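You operate a simulated robot arm through the tools that you are given. There is no shell and no other tool.

The job below is to be done with a simulated robot arm. You get a single attempt, and the scene is never put back.

Task
Stop the middle machine, turn its heats off and switch off once it has cooled.
Fine: stop first; main switch off only when all three displays show 50 C or less. Hands out of the turret and off hot parts, other controls stay.

It is judged by the outcome, as a careful person would: the job done as asked, and still so three seconds after it is handed in. It fails if anything else is knocked over, pushed out of place, dropped, spilled or broken.

Robot
A 7-joint arm with a two-finger parallel gripper, fixed in place. Base frame: the origin is on the floor under the middle of its stand, x ahead of it, y to its left, z up. Units: m, rad, N and s.
With the tool pointing down near the work surface it reaches from about 0.22 to 0.84 m from the base axis. Its first joint turns from -2.496 to 2.496 rad. Payload 3 kg.
Tool frame: the origin (TCP) lies between the finger pads and is the grasp point; the fingertips stand 0.03 m ahead of it; z points along the fingers, y is the line along which they close. Largest opening 0.094 m; finger width 0.028, thickness 0.01; the body of the gripper, 0.05 by 0.096 m, starts 0.055 m behind the TCP.
Orientation is that of the tool frame in the base frame, as a unit quaternion [x, y, z, w]. With the fingers straight down and closing along the base's y, the tool's x points along the base's -x, its y along +y and its z along -z.

Tools
- The arm moves only by the tool nudge_tool. Its argument "rows" is a list of rows, each an object (a shift or turn left out is 0, a gripper value left out holds the last) with "translation": the shift along the tool's x, y, z in units of 20 mm (1.0 is 20 mm), a list of three; "turn": the turn, a rotation vector about the tool's x, y, z in units of 8 degrees (1.0 is 8 degrees), a list of three. In form: [{"translation": [tx, ty, tz], "turn": [wx, wy, wz]}, ...]. A call has 1 to 20 rows; each row shifts and turns the commanded pose from where the row before left it, along the tool's axes as they then stand. "fingers" is the opening in per cent of the stroke, from 0 (shut) to 100 (fully open), set as the call begins (left out, the last holds). A call with a number of a shift or a turn outside -1 to 1 is refused whole. Each row takes 0.2 s and may step no farther than 0.05 m and 0.15 rad from the row before; otherwise, or with a gripper value out of range, the whole call is refused. A pose out of reach is approached as far as the arm can. The call stops where the force on the tool passes 40 N (or 10 N more than at its start, if that is more) or the arm is blocked; 0.2 s more then pass. Each finger travels about 0.072 m/s and halts on what it meets, pressing with about 45 N; the grip force reading is that of the motor and also rises with nothing between the fingers. The clock runs only during rows and for 0.2 s after the last one: add rows that do not move to give the fingers time. The reply holds the time, the measured pose of the TCP, the force on the tool along the base axes, the opening and the grip force, in the units named above and with some noise, with the torque about the TCP (base axes, N m) and any sound that the robot's microphone picked up.
- Cameras (640 x 400 px; columns grow to the right, rows downward): "scene" is fixed at [0.2214, -0.6494, 1.5597]; the picture's right is [0.69, -0.72, 0.00], its down [-0.33, -0.31, -0.89] and it looks along [0.64, 0.62, -0.45] (base axes); focal length 364 px, centre (320, 200). "wrist" rides on the gripper at [0.076, 0.014, -0.102] in the tool frame; the picture's right is [-0.18, 0.98, 0.00], its down [-0.75, -0.14, -0.64] and it looks along [-0.63, -0.12, 0.77] (tool axes); focal length 243 px, centre (320, 200).
- snapshot(camera): a new picture of that camera. It takes no simulated time.
- point_at(camera, pixels): for up to 12 pixels [column, row] of the newest picture of that camera ("zoom" is the newest enlarged one), the place [x, y, z] in the base frame of the surface seen there, good to about 0.002 m. It takes no simulated time.
- zoom(camera, box): a new picture of the part [left, top, right, bottom] of that camera's present view, enlarged. It takes no simulated time.
- hand_in(): hands the job in; it is judged then, once.

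Unless the task says otherwise, let go and move clear before handing in.

The tools are called after "Call:" by a JSON object that holds its "fn" and its "kwargs". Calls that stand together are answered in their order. nudge_tool: Moves the arm, as the interface text tells. Its arguments: {"type":"object","properties":{"rows":{"type":"array","items":{"type":"object","properties":{"translation":{"type":"array","items":{"type":"number"}},"turn":{"type":"array","items":{"type":"number"}}}}},"fingers":{"type":"number"}},"required":["rows"]} The other tools are called the same way: snapshot (camera) takes a picture; point_at (camera, pixels) gives the place of the surface under pixels of a picture; zoom (camera, box) takes an enlarged picture of a part of a camera's view; hand_in () hands the job in.

At the start:

```text
time: 0.0
ee_pos: [0.5451, -0.0022, 1.2983]
tool_rot: [0.001, 1.0, 0.0, 0.0]
contact_force: [0.0, 0.1, 0.0]
wrist_torque: [0.02, -0.02, -0.01]
grip_width: 0.0938
grip_force: 0.0
```

scene: 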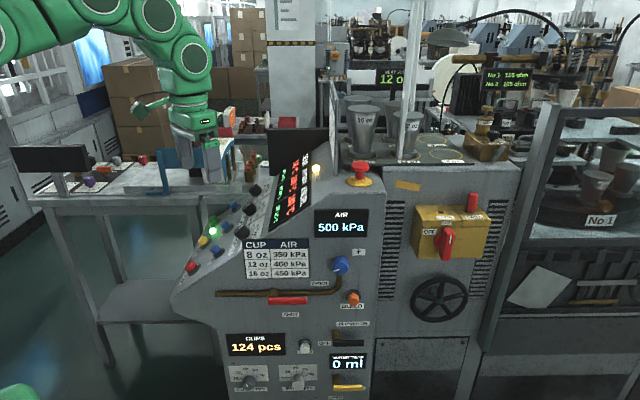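
wrist: 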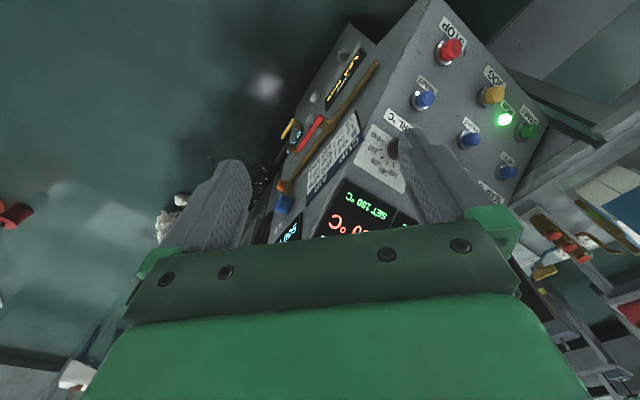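

The scene view shows a machine console with a sloped panel (buttons near (190,265)–(255,190)), heat displays near (290,180), and a yellow switch box with red handle near (447,240). I'll zoom in to read the labels before moving.

Call:
{"fn": "zoom", "kwargs": {"camera": "scene", "box": [160, 140, 340, 280]}}

Call:
{"fn": "zoom", "kwargs": {"camera": "wrist", "box": [260, 0, 580, 240]}}

Call:
{"fn": "zoom", "kwargs": {"camera": "scene", "box": [380, 160, 540, 340]}}

Call:
{"fn": "zoom", "kwargs": {"camera": "scene", "box": [0, 80, 280, 280]}}

Call:
{"fn": "zoom", "kwargs": {"camera": "scene", "box": [340, 0, 640, 200]}}

Call:
{"fn": "zoom", "kwargs": {"camera": "scene", "box": [160, 250, 420, 400]}}

```text
2.86 times, centred on (250, 210) of scene
```

zoom: 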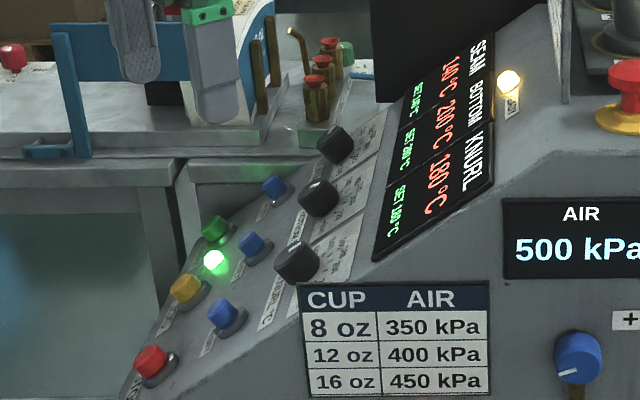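

```text
1.67 times, centred on (420, 120) of wrist
```

zoom: 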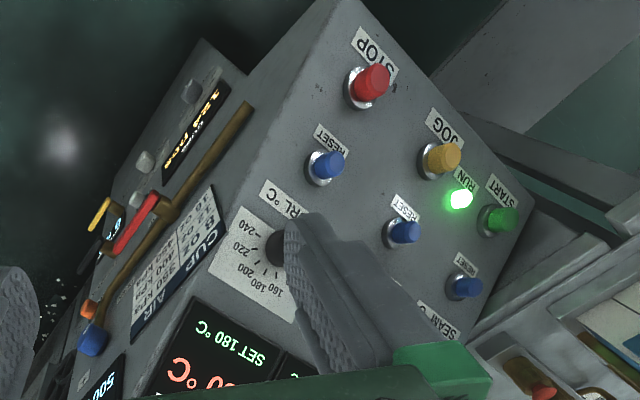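

```text
2.22 times, centred on (460, 250) of scene
```

zoom: 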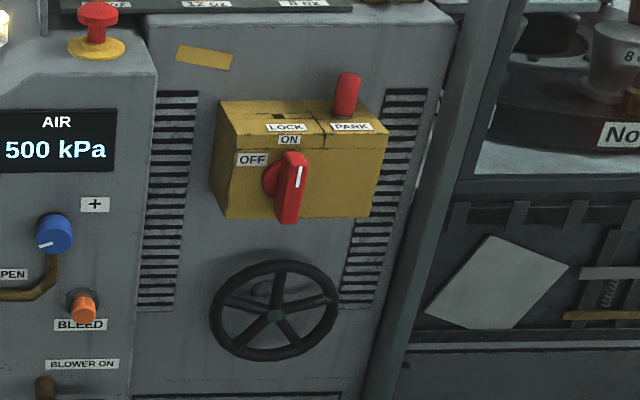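

```text
2.00 times, centred on (140, 180) of scene
```

zoom: 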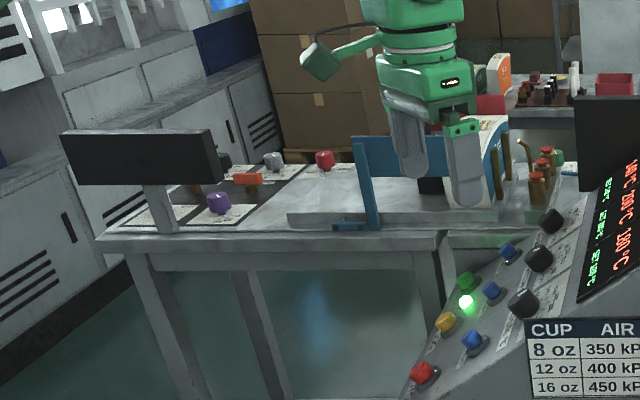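

```text
2.00 times, centred on (490, 100) of scene
```

zoom: 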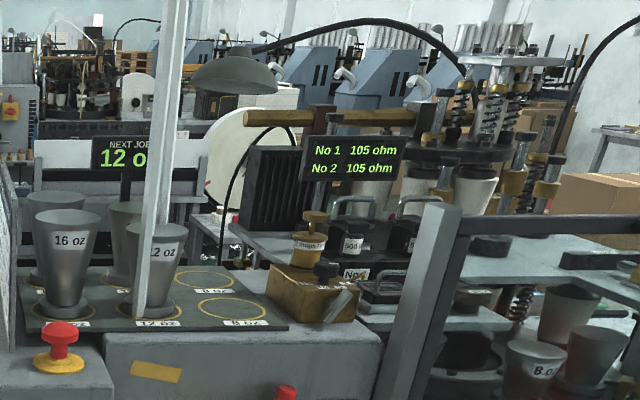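

```text
2.46 times, centred on (290, 325) of scene
```

zoom: 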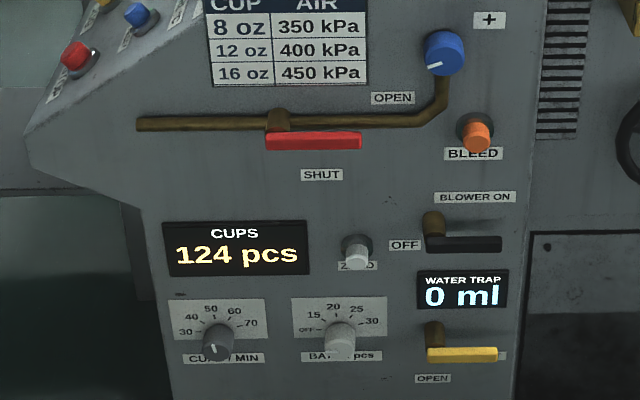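

The STOP button is the red one at the panel's lower edge, with the three black heat knobs above the reset buttons. I'll enlarge the panel again and measure the points.

Call:
{"fn": "zoom", "kwargs": {"camera": "scene", "box": [175, 170, 285, 280]}}

```text
3.64 times, centred on (230, 225) of scene
```

zoom: 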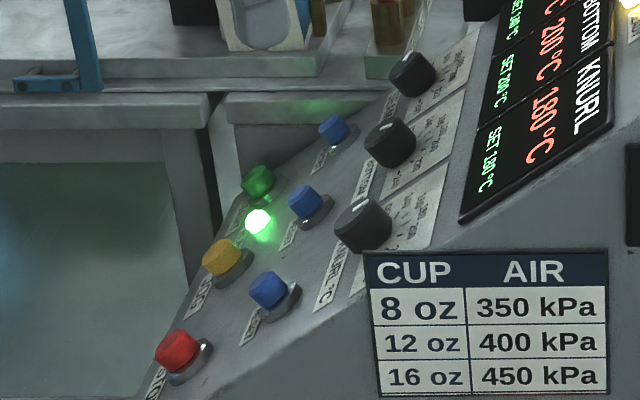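

Call:
{"fn": "point_at", "kwargs": {"camera": "zoom", "pixels": [[178, 350], [221, 257], [258, 180], [268, 290], [304, 202], [334, 129], [362, 222], [390, 143], [413, 74], [255, 220], [400, 260], [230, 390]]}}

Call:
{"fn": "snapshot", "kwargs": {"camera": "wrist"}}

```text
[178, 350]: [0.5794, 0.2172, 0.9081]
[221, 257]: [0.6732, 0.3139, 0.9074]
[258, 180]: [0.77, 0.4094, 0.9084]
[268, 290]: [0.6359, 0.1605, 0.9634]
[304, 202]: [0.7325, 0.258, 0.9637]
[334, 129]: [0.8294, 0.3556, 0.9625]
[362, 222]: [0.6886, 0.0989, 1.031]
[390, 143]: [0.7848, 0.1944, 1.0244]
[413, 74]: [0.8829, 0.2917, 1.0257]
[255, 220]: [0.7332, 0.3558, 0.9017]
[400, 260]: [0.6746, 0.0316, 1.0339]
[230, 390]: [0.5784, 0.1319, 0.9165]
```

```text
taken
```

wrist: 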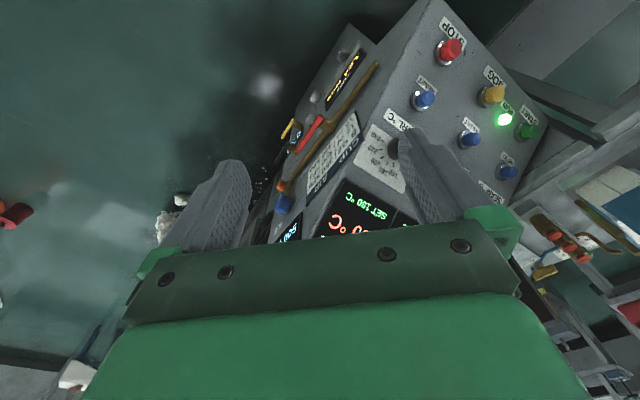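

Panel rows run along about (0.7, 0.7, 0) and slope up along (0.7, -0.7, ·). I'll measure the bare panel, the knob bases, the main switch and the E-stop neighbours to get the geometry.

Call:
{"fn": "zoom", "kwargs": {"camera": "scene", "box": [230, 150, 330, 220]}}

Call:
{"fn": "zoom", "kwargs": {"camera": "scene", "box": [400, 180, 500, 270]}}

Call:
{"fn": "point_at", "kwargs": {"camera": "scene", "pixels": [[447, 242], [447, 228], [447, 258], [420, 225], [475, 255], [425, 250], [472, 203], [452, 212], [432, 225], [440, 300], [360, 172], [345, 300]]}}

```text
5.71 times, centred on (280, 185) of scene
```

zoom: 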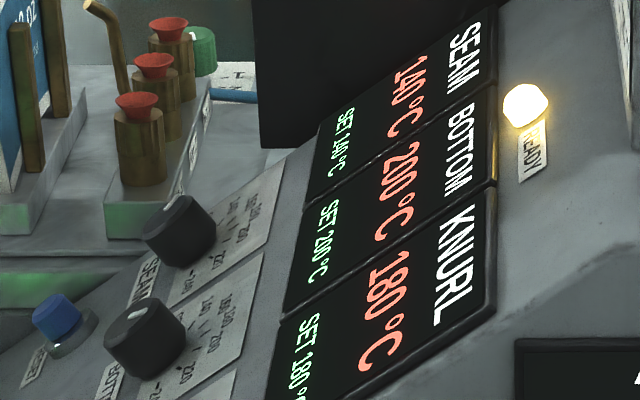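

```text
4.44 times, centred on (450, 225) of scene
```

zoom: 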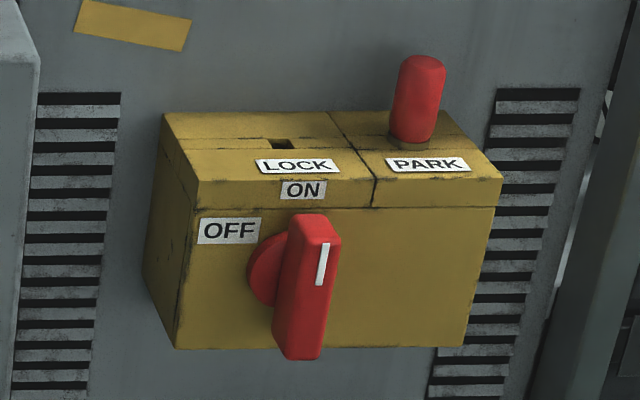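

```text
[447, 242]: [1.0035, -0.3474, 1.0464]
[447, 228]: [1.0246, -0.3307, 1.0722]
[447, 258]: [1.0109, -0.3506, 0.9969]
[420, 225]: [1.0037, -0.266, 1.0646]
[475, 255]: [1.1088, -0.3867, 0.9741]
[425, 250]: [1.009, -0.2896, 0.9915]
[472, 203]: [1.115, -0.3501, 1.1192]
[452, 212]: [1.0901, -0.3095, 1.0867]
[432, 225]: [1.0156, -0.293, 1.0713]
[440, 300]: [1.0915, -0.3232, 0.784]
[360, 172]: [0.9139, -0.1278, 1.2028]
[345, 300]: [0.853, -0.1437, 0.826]
```

The displays read SEAM 140, BOTTOM 200, KNURL 180 °C at set values, and the main switch points to ON, at roughly (1.00, -0.35, 1.05). Next I'll sample bare panel points for its slope.

Call:
{"fn": "zoom", "kwargs": {"camera": "scene", "box": [175, 170, 285, 280]}}

Call:
{"fn": "point_at", "kwargs": {"camera": "zoom", "pixels": [[222, 320], [245, 340], [305, 270], [335, 290], [260, 250], [370, 175], [345, 190], [360, 120], [385, 110], [420, 215], [440, 130], [290, 165]]}}

```text
3.64 times, centred on (230, 225) of scene
```

zoom: 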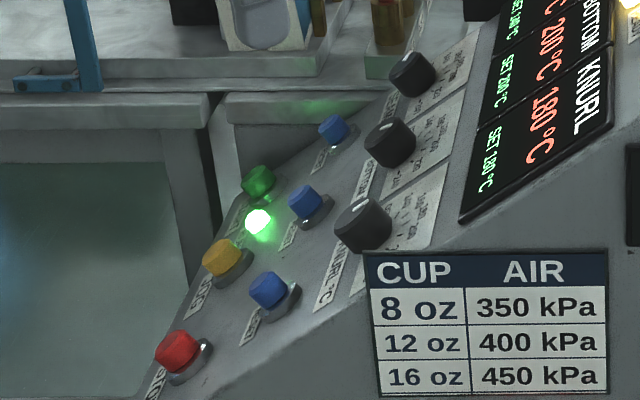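

```text
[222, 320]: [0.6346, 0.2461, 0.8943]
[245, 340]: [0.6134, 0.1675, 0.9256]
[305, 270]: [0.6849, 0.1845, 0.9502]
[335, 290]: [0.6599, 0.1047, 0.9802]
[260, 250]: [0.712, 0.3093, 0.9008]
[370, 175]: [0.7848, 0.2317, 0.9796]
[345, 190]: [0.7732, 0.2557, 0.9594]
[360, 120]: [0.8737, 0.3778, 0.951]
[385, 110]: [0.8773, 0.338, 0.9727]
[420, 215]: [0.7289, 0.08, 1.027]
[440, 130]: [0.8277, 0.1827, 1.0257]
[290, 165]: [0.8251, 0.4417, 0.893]
```

The panel tilts about 35.5° with normal about (-0.41, 0.41, 0.81). I'll check button tops from the wrist view: STOP (450,50), JOG (492,94), RESET (425,98).

Call:
{"fn": "zoom", "kwargs": {"camera": "wrist", "box": [360, 10, 560, 210]}}

Call:
{"fn": "point_at", "kwargs": {"camera": "wrist", "pixels": [[450, 50], [455, 48], [445, 52], [492, 94], [425, 98], [469, 139], [508, 172], [440, 60], [390, 145]]}}

```text
2.00 times, centred on (460, 110) of wrist
```

zoom: 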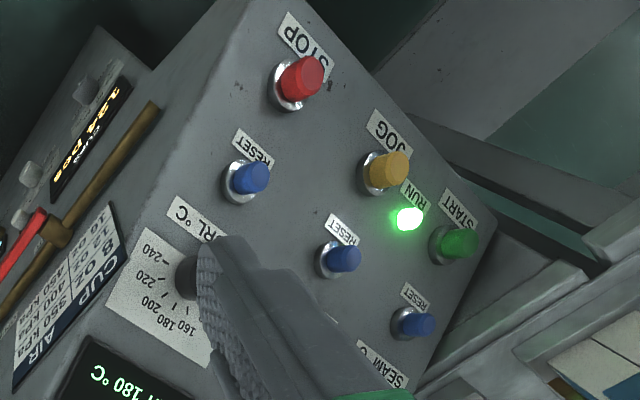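

```text
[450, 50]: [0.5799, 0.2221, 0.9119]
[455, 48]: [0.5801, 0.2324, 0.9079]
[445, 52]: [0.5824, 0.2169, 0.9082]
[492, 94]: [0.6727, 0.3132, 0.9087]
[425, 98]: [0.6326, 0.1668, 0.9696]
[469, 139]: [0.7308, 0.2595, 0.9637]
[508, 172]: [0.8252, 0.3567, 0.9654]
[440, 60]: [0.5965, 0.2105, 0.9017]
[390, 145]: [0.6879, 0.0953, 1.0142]
```

The STOP cap top is at about (0.580, 0.229, 0.909), standing 0.027 m off the panel. I'll close the fingers, move left above the panel, and tilt the tool to point along the panel normal.

Call:
{"fn": "nudge_tool", "kwargs": {"rows": [{"translation": [0, 0.943, 0.4]}, {"translation": [0, 0.943, 0.4]}, {"translation": [0, 0.943, 0.4]}, {"translation": [0, 0.943, 0.4]}, {"translation": [0, 0.943, 0.4]}, {"translation": [0, 0.943, 0.4]}, {"translation": [0, 0.943, 0.4]}, {"translation": [0, 0.943, 0.4]}, {"translation": [0, 0.943, 0.4]}, {"translation": [0, 0.943, 0.4]}, {"translation": [0, 0.943, 0.4]}, {"translation": [0, 0.943, 0.4]}, {"translation": [0, 0.943, 0.4]}, {"translation": [0, 0.943, 0.4]}, {"turn": [0.628, -0.628, 0]}, {"turn": [0.628, -0.628, 0]}, {"turn": [0.628, -0.628, 0]}, {"turn": [0.628, -0.628, 0]}, {"turn": [0.628, -0.628, 0]}], "fingers": 0}}

Call:
{"fn": "snapshot", "kwargs": {"camera": "scene"}}

Call:
{"fn": "snapshot", "kwargs": {"camera": "wrist"}}

```text
time: 4.0
ee_pos: [0.5437, 0.2617, 1.1883]
tool_rot: [-0.001, 0.952, -0.215, 0.216]
contact_force: [0.5, 0.1, 0.1]
wrist_torque: [0.01, -0.01, 0.02]
grip_width: 0.0004
grip_force: 33.2
```

```text
taken
```

scene: 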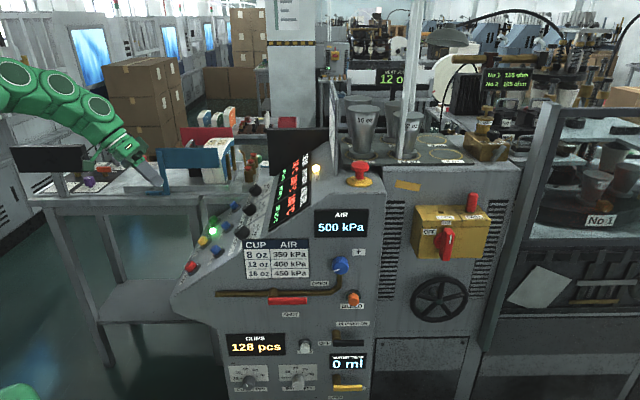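

```text
taken
```

wrist: 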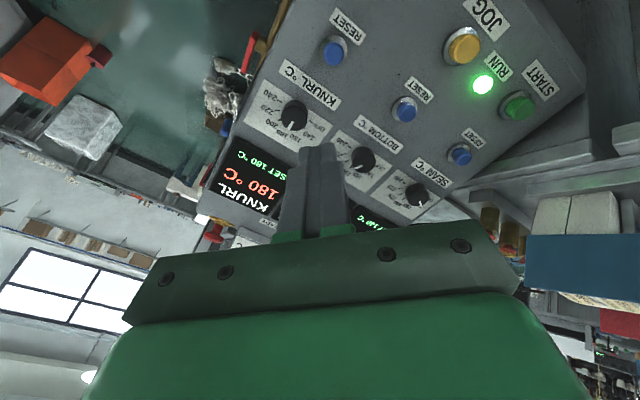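

The tool now points along the panel normal with the fingers shut, and the dials are visible in the wrist view near (290,115), (360,160), (415,195). I'll zoom on the dials to read the scales.

Call:
{"fn": "zoom", "kwargs": {"camera": "wrist", "box": [230, 50, 350, 150]}}

Call:
{"fn": "zoom", "kwargs": {"camera": "wrist", "box": [330, 110, 460, 230]}}

```text
4.00 times, centred on (290, 100) of wrist
```

zoom: 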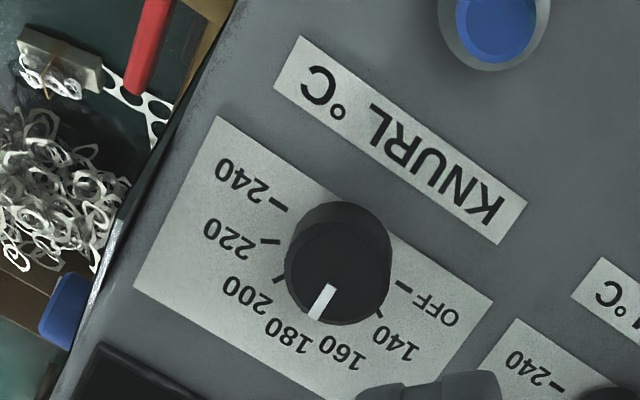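

```text
3.33 times, centred on (395, 170) of wrist
```

zoom: 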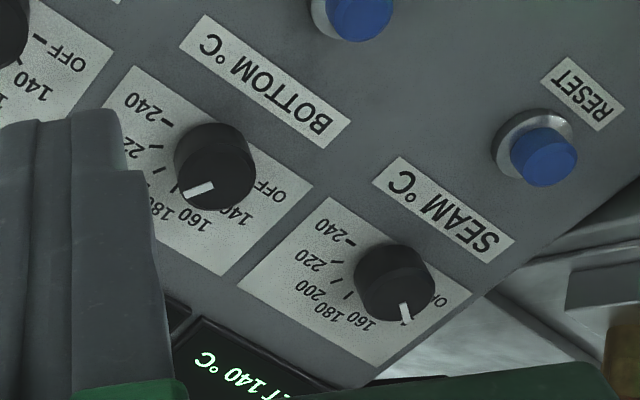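

KNURL points at 180, BOTTOM at 200 and SEAM at 140, with OFF a counter-clockwise turn for each. First comes STOP: I'll descend to about 5 cm off the STOP cap.

Call:
{"fn": "nudge_tool", "kwargs": {"rows": [{"translation": [0.426, 0.441, 0.877]}, {"translation": [0.426, 0.441, 0.877]}, {"translation": [0.426, 0.441, 0.877]}, {"translation": [0.426, 0.441, 0.877]}, {"translation": [0.426, 0.441, 0.877]}, {"translation": [0.426, 0.441, 0.877]}, {"translation": [0.426, 0.441, 0.877]}, {"translation": [0.426, 0.441, 0.877]}, {"translation": [0.426, 0.441, 0.877]}, {"translation": [0.426, 0.441, 0.877]}, {}]}}

Call:
{"fn": "snapshot", "kwargs": {"camera": "wrist"}}

Call:
{"fn": "snapshot", "kwargs": {"camera": "scene"}}

```text
time: 6.4
ee_pos: [0.5482, 0.2614, 0.9743]
tool_rot: [0.0, 0.952, -0.216, 0.215]
contact_force: [0.3, 0.0, -0.6]
wrist_torque: [0.0, -0.01, -0.01]
grip_width: 0.0
grip_force: 32.8
```

```text
taken
```

wrist: 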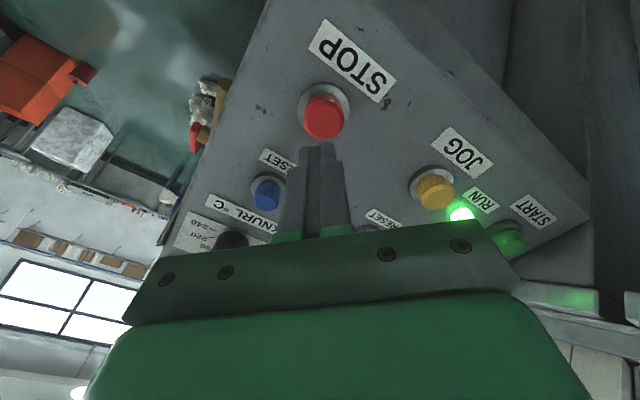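

```text
taken
```

scene: 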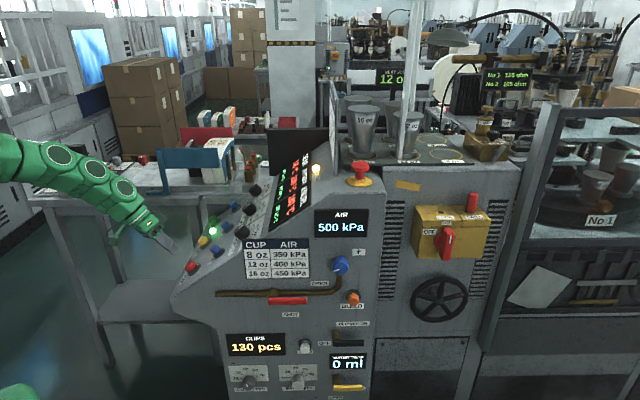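

The axis should meet the cap near (320,126); the cap top shows near (323,120). I'll check it precisely.

Call:
{"fn": "zoom", "kwargs": {"camera": "wrist", "box": [270, 70, 380, 170]}}

Call:
{"fn": "point_at", "kwargs": {"camera": "wrist", "pixels": [[323, 110], [323, 120], [323, 130], [310, 122], [336, 122]]}}

```text
4.00 times, centred on (325, 120) of wrist
```

zoom: 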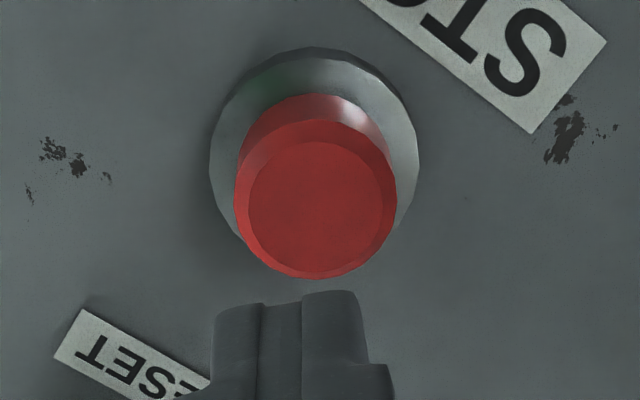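

```text
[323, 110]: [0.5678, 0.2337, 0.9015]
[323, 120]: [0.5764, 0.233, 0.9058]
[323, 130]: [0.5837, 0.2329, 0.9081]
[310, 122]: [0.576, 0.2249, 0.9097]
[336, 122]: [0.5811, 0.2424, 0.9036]
```

The cap centre is about 4 mm in tool x and 7 mm in tool y off the axis, so I'll correct that and approach, then press with small steps.

Call:
{"fn": "nudge_tool", "kwargs": {"rows": [{"translation": [0.21, 0.33, 0]}, {"translation": [0, 0, 1]}, {"translation": [0, 0, 0.8]}, {"translation": [0, 0, 0.4]}, {"translation": [0, 0, 0.15]}, {"translation": [0, 0, 0.15]}, {"translation": [0, 0, 0.15]}]}}

Call:
{"fn": "snapshot", "kwargs": {"camera": "wrist"}}

Call:
{"fn": "zoom", "kwargs": {"camera": "scene", "box": [160, 160, 340, 280]}}

```text
time: 8.0
ee_pos: [0.5658, 0.2464, 0.9267]
tool_rot: [0.0, 0.952, -0.216, 0.214]
contact_force: [1.0, 1.4, 1.2]
wrist_torque: [0.03, -0.01, 0.04]
grip_width: 0.0
grip_force: 32.9
heard: click
```

```text
taken
```

wrist: 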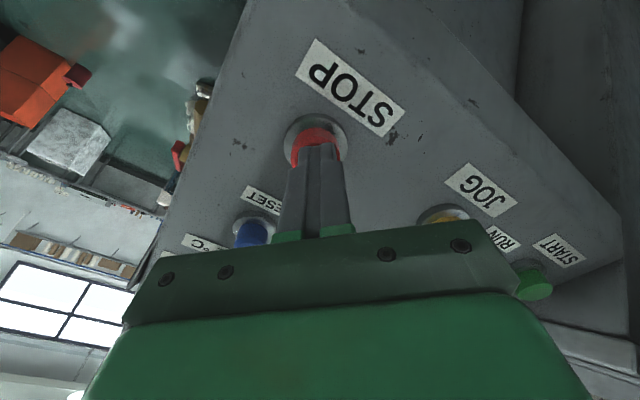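

```text
3.33 times, centred on (250, 220) of scene
```

zoom: 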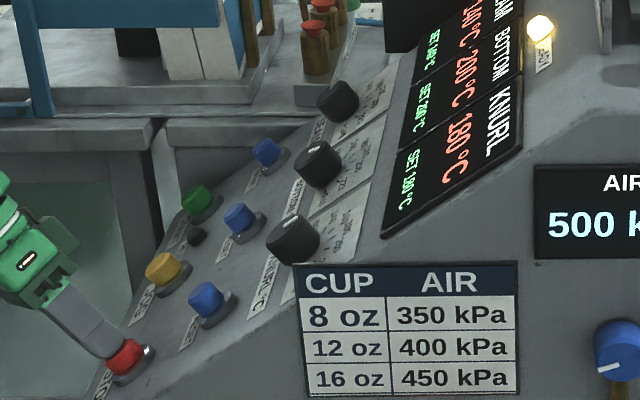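

The RUN lamp went dark and a click was heard, so the machine is stopped. I'll retract and move up-slope to above the KNURL knob.

Call:
{"fn": "nudge_tool", "kwargs": {"rows": [{"translation": [0, 0, -1]}, {"translation": [0, 0, -1]}, {"translation": [0, 0, -1]}, {"translation": [0, 0, -1]}, {"translation": [0, 0, -1]}, {"translation": [0, 0, -1]}, {"translation": [-0.9, -0.9, 0]}, {"translation": [-0.9, -0.9, 0]}, {"translation": [-0.9, -0.9, 0]}, {"translation": [-0.9, -0.9, 0]}, {"translation": [-0.9, -0.9, 0]}, {"translation": [-0.9, -0.9, 0]}, {"translation": [-0.9, -0.9, 0]}, {}], "fingers": 70}}

Call:
{"fn": "snapshot", "kwargs": {"camera": "wrist"}}

Call:
{"fn": "snapshot", "kwargs": {"camera": "scene"}}

```text
time: 11.0
ee_pos: [0.6196, 0.194, 1.1277]
tool_rot: [0.0, 0.952, -0.216, 0.215]
contact_force: [0.6, -0.6, -0.2]
wrist_torque: [0.01, 0.02, 0.03]
grip_width: 0.066
grip_force: 0.1
```

```text
taken
```

wrist: 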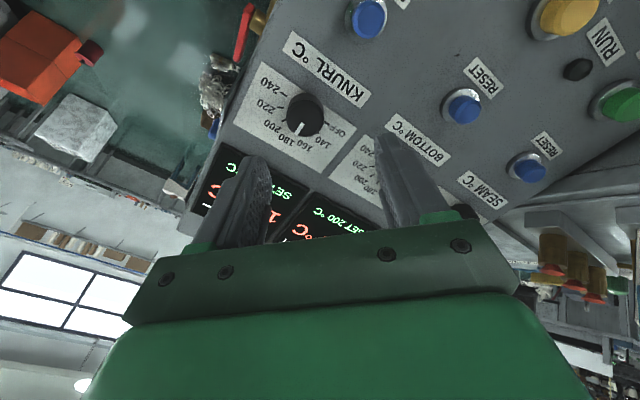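

```text
taken
```

scene: 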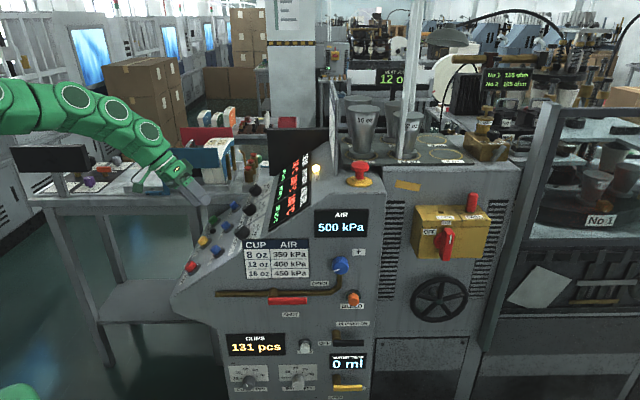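

The KNURL knob is at (304,116) in the wrist view. I'll enlarge it and measure the cap, and its sides.

Call:
{"fn": "zoom", "kwargs": {"camera": "wrist", "box": [250, 65, 370, 165]}}

Call:
{"fn": "point_at", "kwargs": {"camera": "zoom", "pixels": [[375, 210], [330, 215], [425, 205], [375, 250], [375, 170], [330, 245], [420, 180], [380, 130], [300, 180], [470, 240], [300, 300], [500, 150]]}}

```text
4.00 times, centred on (310, 115) of wrist
```

zoom: 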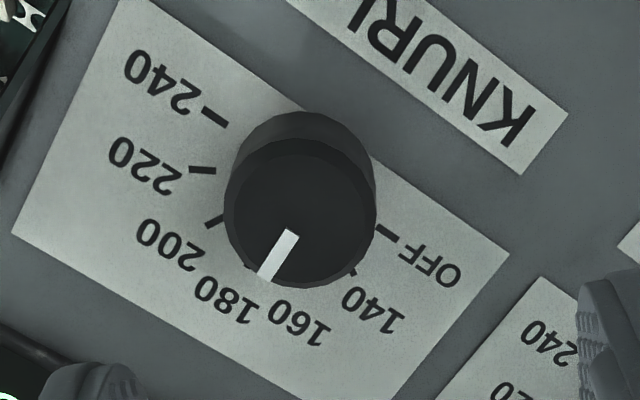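

```text
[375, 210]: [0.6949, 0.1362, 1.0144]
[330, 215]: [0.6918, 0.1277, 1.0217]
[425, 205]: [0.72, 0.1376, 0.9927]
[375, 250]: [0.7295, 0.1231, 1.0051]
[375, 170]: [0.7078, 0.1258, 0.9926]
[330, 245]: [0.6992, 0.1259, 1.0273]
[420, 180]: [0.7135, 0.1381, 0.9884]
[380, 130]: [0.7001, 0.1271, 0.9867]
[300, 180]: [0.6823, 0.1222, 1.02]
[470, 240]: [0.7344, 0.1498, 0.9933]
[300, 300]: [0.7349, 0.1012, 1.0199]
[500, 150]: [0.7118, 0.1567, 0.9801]
```

Call:
{"fn": "point_at", "kwargs": {"camera": "zoom", "pixels": [[300, 213], [232, 213], [368, 213], [300, 280], [300, 146], [345, 160], [255, 265]]}}

```text
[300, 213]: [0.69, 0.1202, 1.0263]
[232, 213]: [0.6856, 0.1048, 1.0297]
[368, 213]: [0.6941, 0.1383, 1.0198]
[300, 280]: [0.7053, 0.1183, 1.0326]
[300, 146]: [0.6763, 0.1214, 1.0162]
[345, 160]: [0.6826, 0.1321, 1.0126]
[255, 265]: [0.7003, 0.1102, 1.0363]
```

The KNURL knob top is centred at about (0.690, 0.1205, 1.025), 36 mm across and 31 mm tall. I'll centre over it, pre-turn the gripper +45° so there's room to turn back 90°, and come down to 2 cm above it.

Call:
{"fn": "nudge_tool", "kwargs": {"rows": [{"translation": [-0.745, -0.9, 0]}, {"turn": [0, 0, 0.9375]}, {"turn": [0, 0, 0.9375]}, {"turn": [0, 0, 0.9375]}, {"turn": [0, 0, 0.9375]}, {"turn": [0, 0, 0.9375]}, {"turn": [0, 0, 0.9375]}, {"translation": [0, 0, 0.926]}, {"translation": [0, 0, 0.926]}, {"translation": [0, 0, 0.926]}, {"translation": [0, 0, 0.926]}, {"translation": [0, 0, 0.926]}, {}]}}

Call:
{"fn": "snapshot", "kwargs": {"camera": "wrist"}}

Call:
{"fn": "snapshot", "kwargs": {"camera": "scene"}}

```text
time: 13.8
ee_pos: [0.6695, 0.1405, 1.0668]
tool_rot: [0.364, 0.88, -0.116, 0.281]
contact_force: [1.0, -0.6, -0.3]
wrist_torque: [0.0, 0.0, 0.0]
grip_width: 0.0658
grip_force: 0.0
```

```text
taken
```

wrist: 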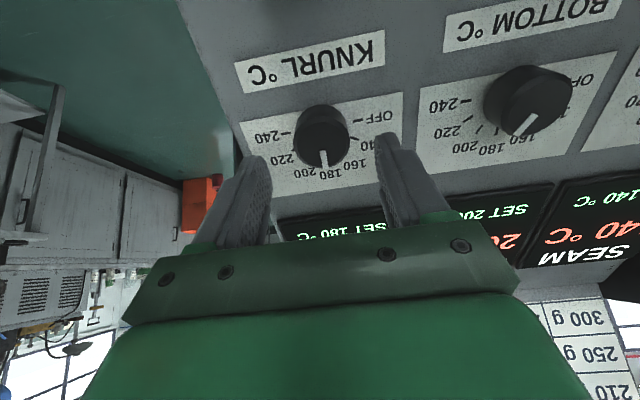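

```text
taken
```

scene: 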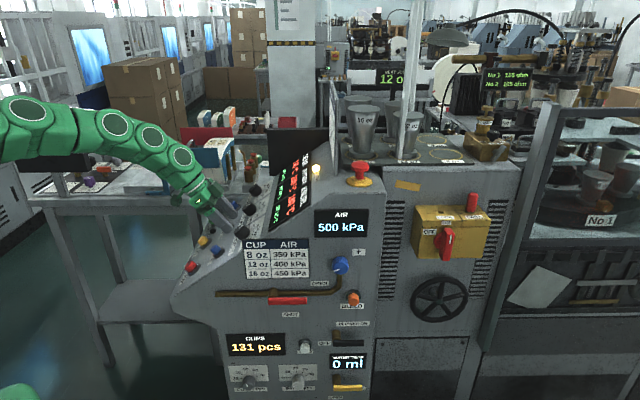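

The knob sits between the fingers in the view near (322,140). I'll check its centre once more before closing in.

Call:
{"fn": "zoom", "kwargs": {"camera": "wrist", "box": [270, 90, 390, 180]}}

```text
4.44 times, centred on (330, 135) of wrist
```

zoom: 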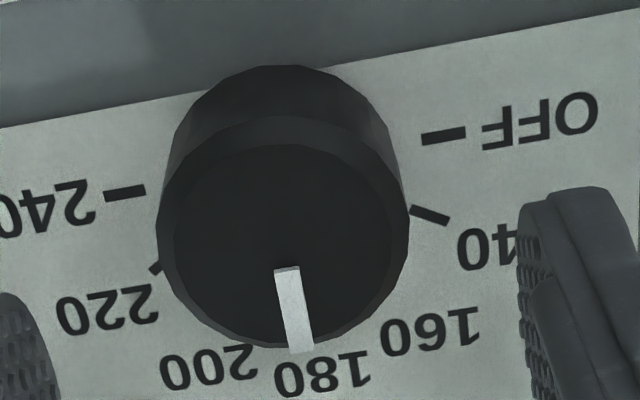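

The knob's top centre is at about (321.7, 142.4), against a predicted axis point of (320,144), so it's within 1–2 mm. I'll lower to grip depth, close on the knob, then check.

Call:
{"fn": "nudge_tool", "kwargs": {"rows": [{"translation": [0, 0, 0.725]}, {"translation": [0, 0, 0.725]}, {"translation": [0, 0, 0.725]}, {}]}}

Call:
{"fn": "nudge_tool", "kwargs": {"rows": [{}, {}, {}, {}], "fingers": 0}}

Call:
{"fn": "snapshot", "kwargs": {"camera": "wrist"}}

```text
time: 14.8
ee_pos: [0.6864, 0.1231, 1.0307]
tool_rot: [0.363, 0.88, -0.116, 0.282]
contact_force: [-0.2, 0.0, 0.4]
wrist_torque: [0.03, 0.01, 0.01]
grip_width: 0.0658
grip_force: 0.0
```

```text
time: 15.8
ee_pos: [0.687, 0.1229, 1.0308]
tool_rot: [0.364, 0.88, -0.116, 0.282]
contact_force: [25.9, 10.8, -6.9]
wrist_torque: [-0.16, -0.2, 0.12]
grip_width: 0.0396
grip_force: 45.2
```

```text
taken
```

wrist: 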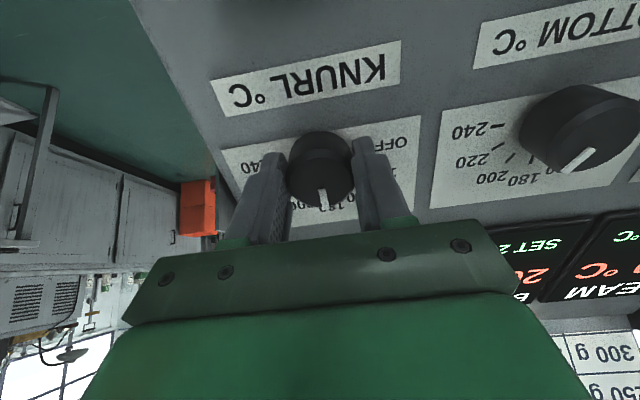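

The fingers closed at 39.6 mm with a 26 N side force along tool +y, so the grip is a bit off-centre. I'll shift 1 mm along tool y and re-read.

Call:
{"fn": "nudge_tool", "kwargs": {"rows": [{"translation": [0, 0.05, 0]}, {}]}}

```text
time: 16.4
ee_pos: [0.6874, 0.1228, 1.0308]
tool_rot: [0.364, 0.88, -0.116, 0.282]
contact_force: [5.7, 8.1, -1.2]
wrist_torque: [0.41, -0.38, 0.42]
grip_width: 0.0397
grip_force: 45.3
```

The side force has dropped to about 10 N. Now I'll turn the knob counter-clockwise 45° and look.

Call:
{"fn": "nudge_tool", "kwargs": {"rows": [{"turn": [0, 0, -0.9375]}, {"turn": [0, 0, -0.9375]}, {"turn": [0, 0, -0.9375]}, {"turn": [0, 0, -0.9375]}, {"turn": [0, 0, -0.9375]}, {"turn": [0, 0, -0.9375]}]}}

Call:
{"fn": "snapshot", "kwargs": {"camera": "wrist"}}

Call:
{"fn": "zoom", "kwargs": {"camera": "scene", "box": [170, 140, 340, 260]}}

```text
time: 17.8
ee_pos: [0.6868, 0.1213, 1.0316]
tool_rot: [-0.002, 0.952, -0.217, 0.216]
contact_force: [-12.2, -4.7, 16.2]
wrist_torque: [-0.74, 0.59, -0.75]
grip_width: 0.0398
grip_force: 45.1
```

```text
taken
```

wrist: 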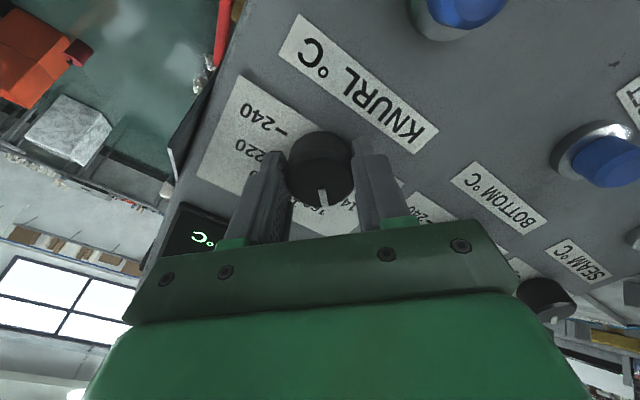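

```text
3.33 times, centred on (255, 200) of scene
```

zoom: 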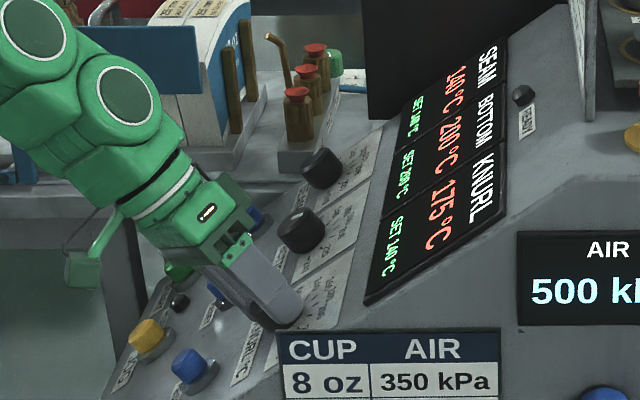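

It's working: the KNURL SET reads lower (140) and the display is down to 175 °C. I'll ease the side load slightly and turn the remaining 45° to OFF.

Call:
{"fn": "nudge_tool", "kwargs": {"rows": [{"translation": [0.02, -0.02, -0.04]}, {"turn": [0, 0, -0.9375]}, {"turn": [0, 0, -0.9375]}, {"turn": [0, 0, -0.9375]}, {"turn": [0, 0, -0.9375]}, {"turn": [0, 0, -0.9375]}, {"turn": [0, 0, -0.9375]}, {}]}}

Call:
{"fn": "snapshot", "kwargs": {"camera": "wrist"}}

Call:
{"fn": "zoom", "kwargs": {"camera": "scene", "box": [170, 140, 340, 260]}}

```text
time: 18.9
ee_pos: [0.686, 0.121, 1.0309]
tool_rot: [-0.202, 0.931, -0.257, 0.164]
contact_force: [6.1, -3.0, -4.2]
wrist_torque: [-0.46, -0.26, -0.1]
grip_width: 0.0394
grip_force: 45.3
stopped in row 5: the force on the tool passed its limit at 42 N (the readings are from after the stop); the commanded pose is now the measured one
```

```text
taken
```

wrist: 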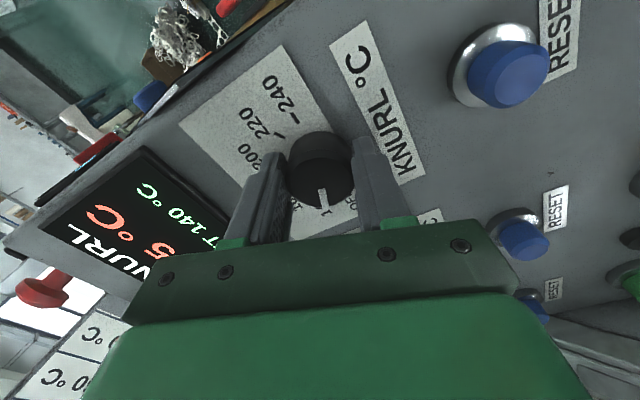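

```text
3.33 times, centred on (255, 200) of scene
```

zoom: 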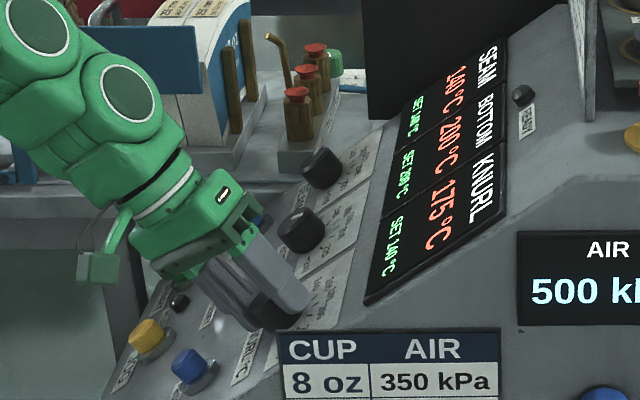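

The knob is following the gripper (69° so far); the side load tripped the limit. I'll continue in small steps for the remaining ~21°.

Call:
{"fn": "nudge_tool", "kwargs": {"rows": [{"turn": [0, 0, -0.6]}, {"turn": [0, 0, -0.6]}, {}]}}

Call:
{"fn": "zoom", "kwargs": {"camera": "scene", "box": [230, 150, 330, 220]}}

```text
time: 19.7
ee_pos: [0.6874, 0.1214, 1.031]
tool_rot: [-0.28, 0.91, -0.27, 0.141]
contact_force: [7.5, -16.4, 1.1]
wrist_torque: [-0.86, -0.45, -0.24]
grip_width: 0.0395
grip_force: 45.1
```

```text
5.71 times, centred on (280, 185) of scene
```

zoom: 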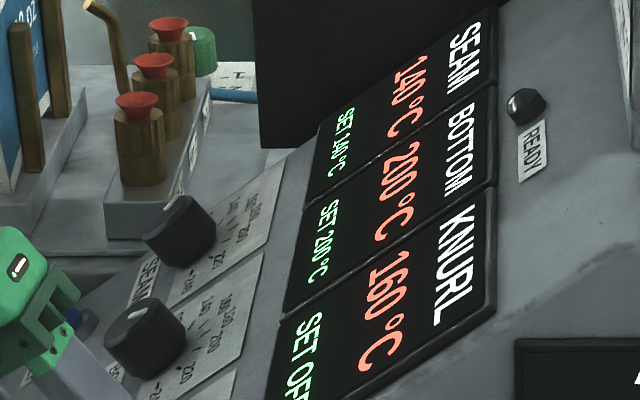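

KNURL now shows SET OFF and is falling (160 °C). I'll turn the last ~10° to put the pointer on the OFF mark, easing the side load.

Call:
{"fn": "nudge_tool", "kwargs": {"rows": [{"translation": [0, -0.04, -0.02]}, {"turn": [0, 0, -0.5]}, {"turn": [0, 0, -0.6]}, {}]}}

Call:
{"fn": "snapshot", "kwargs": {"camera": "wrist"}}

```text
time: 20.7
ee_pos: [0.6873, 0.1209, 1.0318]
tool_rot: [-0.349, 0.886, -0.28, 0.121]
contact_force: [15.5, -13.8, -16.1]
wrist_torque: [-0.72, -0.77, 0.02]
grip_width: 0.0395
grip_force: 44.9
```

```text
taken
```

wrist: 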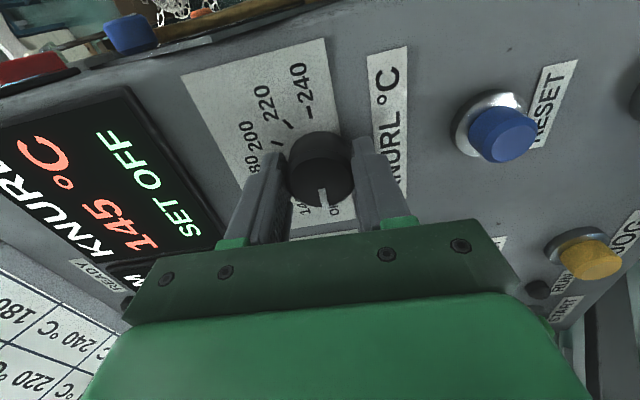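

The pointer is at OFF and the display reads 145 °C and falling. I'll open the fingers and back straight off.

Call:
{"fn": "nudge_tool", "kwargs": {"rows": [{}, {}, {}, {"translation": [0, 0, -0.5]}, {"translation": [0, 0, -1]}, {"translation": [0, 0, -1]}, {"translation": [0, 0, -1]}, {"translation": [0, 0, -1]}], "fingers": 70}}

Call:
{"fn": "snapshot", "kwargs": {"camera": "wrist"}}

Call:
{"fn": "zoom", "kwargs": {"camera": "scene", "box": [200, 150, 330, 250]}}

```text
time: 22.5
ee_pos: [0.6503, 0.1597, 1.1069]
tool_rot: [-0.348, 0.886, -0.28, 0.122]
contact_force: [-0.4, -0.2, 0.4]
wrist_torque: [0.0, 0.02, 0.0]
grip_width: 0.0657
grip_force: 0.1
```

```text
taken
```

wrist: 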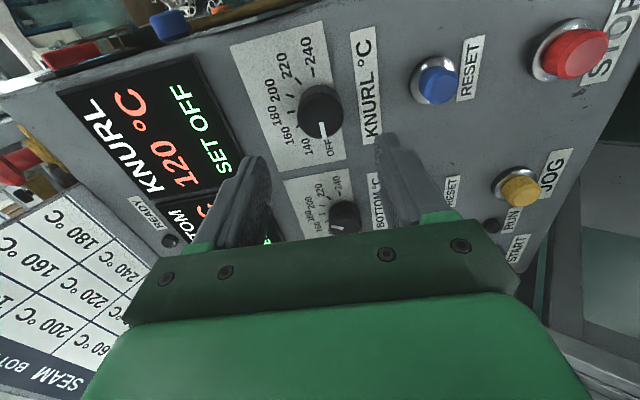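

```text
4.00 times, centred on (265, 200) of scene
```

zoom: 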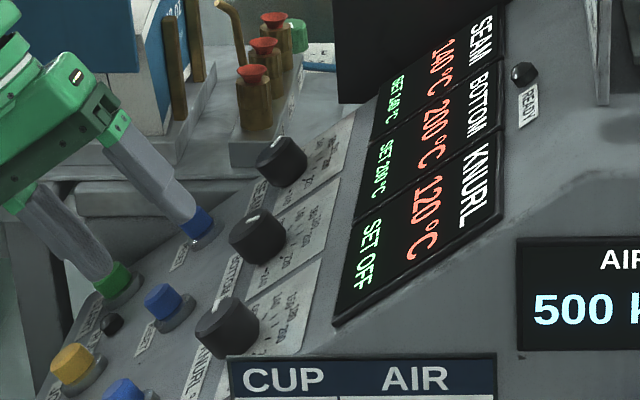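

KNURL's pointer rests on OFF (120 °C and falling). Before moving to BOTTOM, I'll check where the bottles and blue frame to the left stand relative to the arm's path.

Call:
{"fn": "point_at", "kwargs": {"camera": "scene", "pixels": [[252, 170], [250, 165], [258, 155], [216, 165], [190, 160], [165, 175], [237, 150], [228, 185], [282, 140], [270, 170]]}}

Call:
{"fn": "zoom", "kwargs": {"camera": "scene", "box": [130, 110, 340, 250]}}

```text
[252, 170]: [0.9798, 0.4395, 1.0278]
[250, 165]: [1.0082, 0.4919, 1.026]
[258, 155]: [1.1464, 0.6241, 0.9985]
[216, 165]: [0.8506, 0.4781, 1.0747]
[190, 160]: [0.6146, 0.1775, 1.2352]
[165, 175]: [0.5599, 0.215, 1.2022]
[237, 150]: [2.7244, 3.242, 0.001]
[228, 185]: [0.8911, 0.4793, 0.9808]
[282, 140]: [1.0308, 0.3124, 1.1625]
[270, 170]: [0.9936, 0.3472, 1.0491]
```

```text
2.86 times, centred on (235, 180) of scene
```

zoom: 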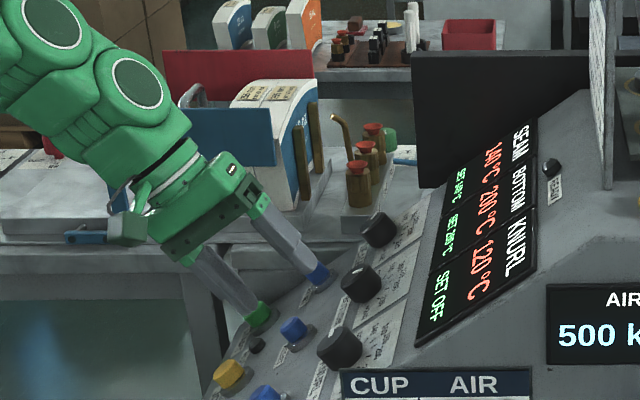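

The bottles and box are left of y≈0.44, well clear of the BOTTOM knob. I'll shift 0.137 m along the knob row at this height, then rotate the gripper back for a 120° stroke.

Call:
{"fn": "nudge_tool", "kwargs": {"rows": [{"translation": [-0.978, 0.034, 0]}, {"translation": [-0.978, 0.034, 0]}, {"translation": [-0.978, 0.034, 0]}, {"translation": [-0.978, 0.034, 0]}, {"translation": [-0.978, 0.034, 0]}, {"translation": [-0.978, 0.034, 0]}, {"translation": [-0.978, 0.034, 0]}, {"turn": [0, 0, 0.99]}, {"turn": [0, 0, 0.99]}, {"turn": [0, 0, 0.99]}, {"turn": [0, 0, 0.99]}, {"turn": [0, 0, 0.99]}, {"turn": [0, 0, 0.99]}, {"turn": [0, 0, 0.99]}, {"turn": [0, 0, 0.99]}, {"turn": [0, 0, 0.99]}, {"turn": [0, 0, 0.99]}, {"turn": [0, 0, 0.99]}, {"turn": [0, 0, 0.99]}, {"turn": [0, 0, 0.99]}]}}

Call:
{"fn": "snapshot", "kwargs": {"camera": "wrist"}}

Call:
{"fn": "snapshot", "kwargs": {"camera": "scene"}}

```text
time: 26.7
ee_pos: [0.7462, 0.257, 1.1062]
tool_rot: [0.478, 0.824, -0.078, 0.295]
contact_force: [0.0, -0.1, -0.2]
wrist_torque: [-0.03, 0.02, 0.02]
grip_width: 0.0657
grip_force: 0.0
```

```text
taken
```

wrist: 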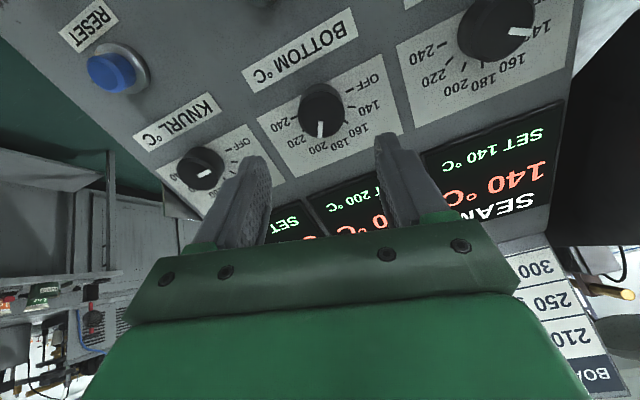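

```text
taken
```

scene: 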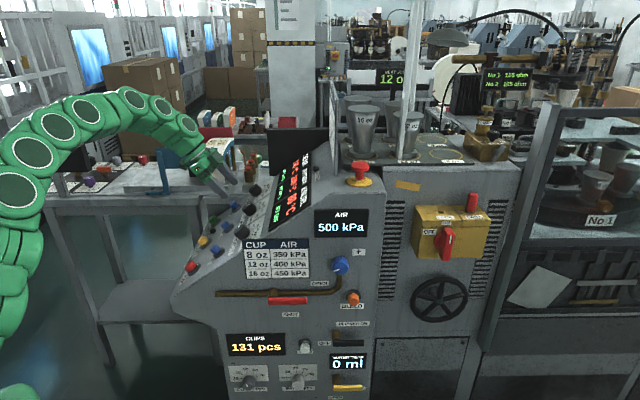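

I'm above the BOTTOM knob, seen at (321,110). Measuring its top for centring.

Call:
{"fn": "zoom", "kwargs": {"camera": "wrist", "box": [270, 65, 380, 155]}}

```text
4.44 times, centred on (325, 110) of wrist
```

zoom: 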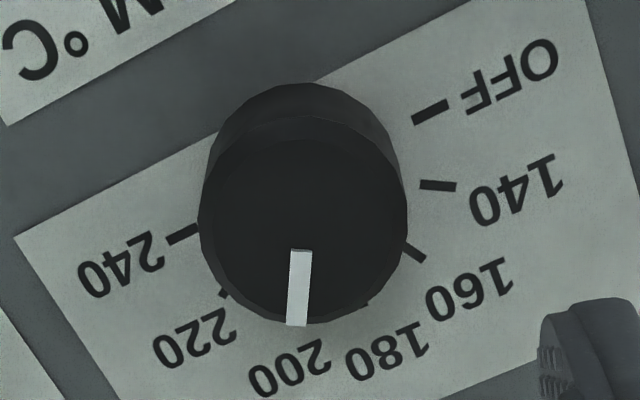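

Call:
{"fn": "point_at", "kwargs": {"camera": "zoom", "pixels": [[303, 220], [208, 220], [398, 220], [303, 312], [303, 125], [235, 155], [372, 285]]}}

```text
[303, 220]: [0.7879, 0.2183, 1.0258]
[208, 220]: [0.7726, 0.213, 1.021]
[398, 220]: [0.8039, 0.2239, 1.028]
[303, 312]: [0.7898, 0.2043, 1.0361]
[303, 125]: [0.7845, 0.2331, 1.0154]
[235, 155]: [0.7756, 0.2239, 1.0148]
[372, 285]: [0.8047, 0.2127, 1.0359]
```

BOTTOM's knob is centred at about (0.788, 0.2184, 1.0253), about 2 mm off the axis. I'll correct that, descend and close on it.

Call:
{"fn": "nudge_tool", "kwargs": {"rows": [{"translation": [0.064, 0.1, 0]}, {"translation": [0, 0, 0.92]}, {"translation": [0, 0, 0.92]}, {"translation": [0, 0, 0.92]}, {"translation": [0, 0, 0.92]}, {"translation": [0, 0, 0.92]}, {}]}}

Call:
{"fn": "nudge_tool", "kwargs": {"rows": [{}, {}, {}, {}], "fingers": 0}}

Call:
{"fn": "snapshot", "kwargs": {"camera": "wrist"}}

```text
time: 28.3
ee_pos: [0.7875, 0.2194, 1.0295]
tool_rot: [0.476, 0.825, -0.079, 0.295]
contact_force: [0.7, -0.1, 0.3]
wrist_torque: [0.0, 0.01, -0.01]
grip_width: 0.0659
grip_force: 0.1
```

```text
time: 29.3
ee_pos: [0.7862, 0.2187, 1.0285]
tool_rot: [0.477, 0.824, -0.08, 0.294]
contact_force: [-21.8, -8.1, 1.0]
wrist_torque: [-0.23, 0.17, -0.21]
grip_width: 0.0396
grip_force: 44.8
```

```text
taken
```

wrist: 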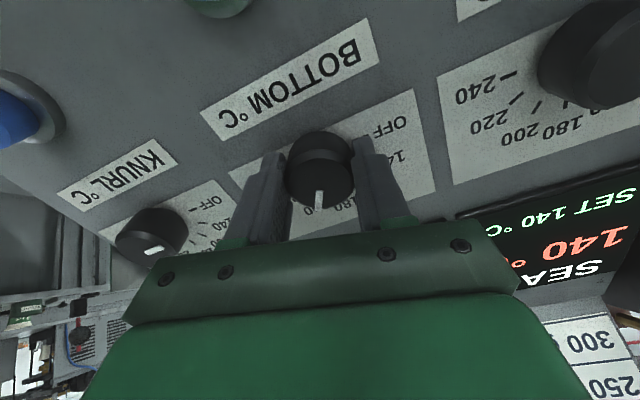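

There's a 21 N side force along -r; I'll shift ~1.2 mm along tool -y to centre, then turn 30° and check the forces.

Call:
{"fn": "nudge_tool", "kwargs": {"rows": [{"translation": [0, -0.06, 0]}, {"turn": [0, 0, -0.9375]}, {"turn": [0, 0, -0.9375]}, {"turn": [0, 0, -0.9375]}, {"turn": [0, 0, -0.9375]}]}}

```text
time: 30.5
ee_pos: [0.7854, 0.2175, 1.0297]
tool_rot: [0.246, 0.92, -0.153, 0.264]
contact_force: [19.4, -10.7, -13.3]
wrist_torque: [-0.24, -0.55, 0.15]
grip_width: 0.0395
grip_force: 44.9
```

Turned 30° so far; there's an axial pull of ~23 N, so I'll ease forward slightly and continue another 30°.

Call:
{"fn": "nudge_tool", "kwargs": {"rows": [{"translation": [-0.028, 0.008, 0.04]}, {"turn": [0, 0, -0.9375]}, {"turn": [0, 0, -0.9375]}, {"turn": [0, 0, -0.9375]}, {"turn": [0, 0, -0.9375]}]}}

Call:
{"fn": "zoom", "kwargs": {"camera": "scene", "box": [200, 150, 330, 250]}}

```text
time: 31.7
ee_pos: [0.7847, 0.2179, 1.0297]
tool_rot: [0.001, 0.952, -0.217, 0.215]
contact_force: [-17.6, -12.5, -0.9]
wrist_torque: [-0.23, -0.01, -0.14]
grip_width: 0.0396
grip_force: 45.5
```

```text
4.00 times, centred on (265, 200) of scene
```

zoom: 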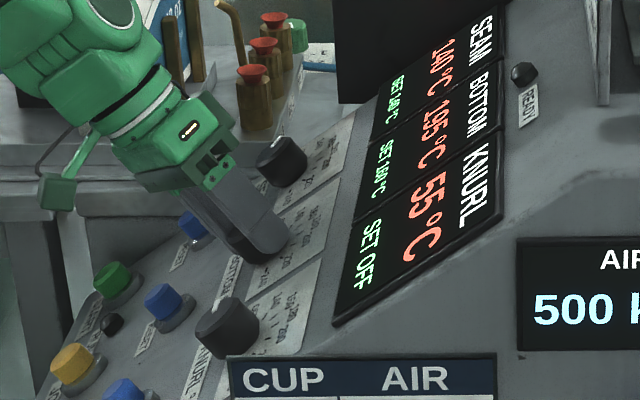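

Turned 60°: BOTTOM SET is now lower and KNURL is down to 55 °C. I'll relieve the 21 N sideways load and go on.

Call:
{"fn": "nudge_tool", "kwargs": {"rows": [{"translation": [0.035, -0.035, 0]}, {"turn": [0, 0, -0.9375]}, {"turn": [0, 0, -0.9375]}, {"turn": [0, 0, -0.9375]}, {"turn": [0, 0, -0.9375]}]}}

```text
time: 32.9
ee_pos: [0.7866, 0.2171, 1.0303]
tool_rot: [-0.246, 0.92, -0.265, 0.153]
contact_force: [1.6, -0.4, 5.2]
wrist_torque: [0.3, 0.12, 0.04]
grip_width: 0.0398
grip_force: 45.1
```

Forces are small at 90° turned. I'll turn the last 30° towards OFF.

Call:
{"fn": "nudge_tool", "kwargs": {"rows": [{"turn": [0, 0, -0.9375]}, {"turn": [0, 0, -0.9375]}, {"turn": [0, 0, -0.9375]}, {"turn": [0, 0, -0.9]}]}}

Call:
{"fn": "snapshot", "kwargs": {"camera": "wrist"}}

Call:
{"fn": "zoom", "kwargs": {"camera": "scene", "box": [200, 150, 330, 250]}}

```text
time: 33.9
ee_pos: [0.785, 0.2169, 1.0301]
tool_rot: [-0.474, 0.826, -0.296, 0.08]
contact_force: [9.9, 1.0, 12.9]
wrist_torque: [-0.26, 0.07, -0.25]
grip_width: 0.0395
grip_force: 45.0
```

```text
taken
```

wrist: 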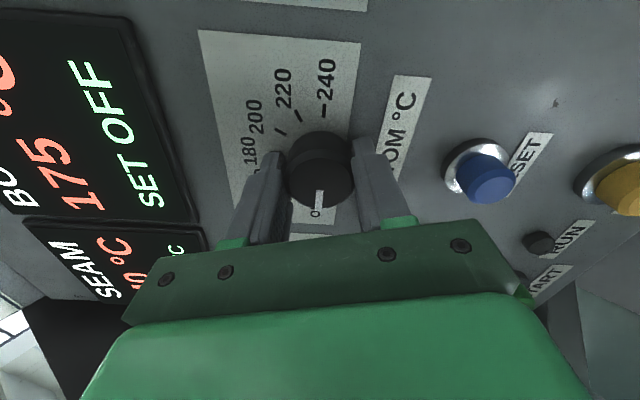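

```text
4.00 times, centred on (265, 200) of scene
```

zoom: 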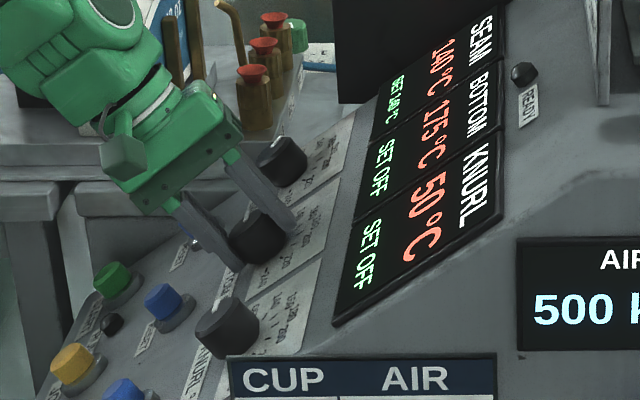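

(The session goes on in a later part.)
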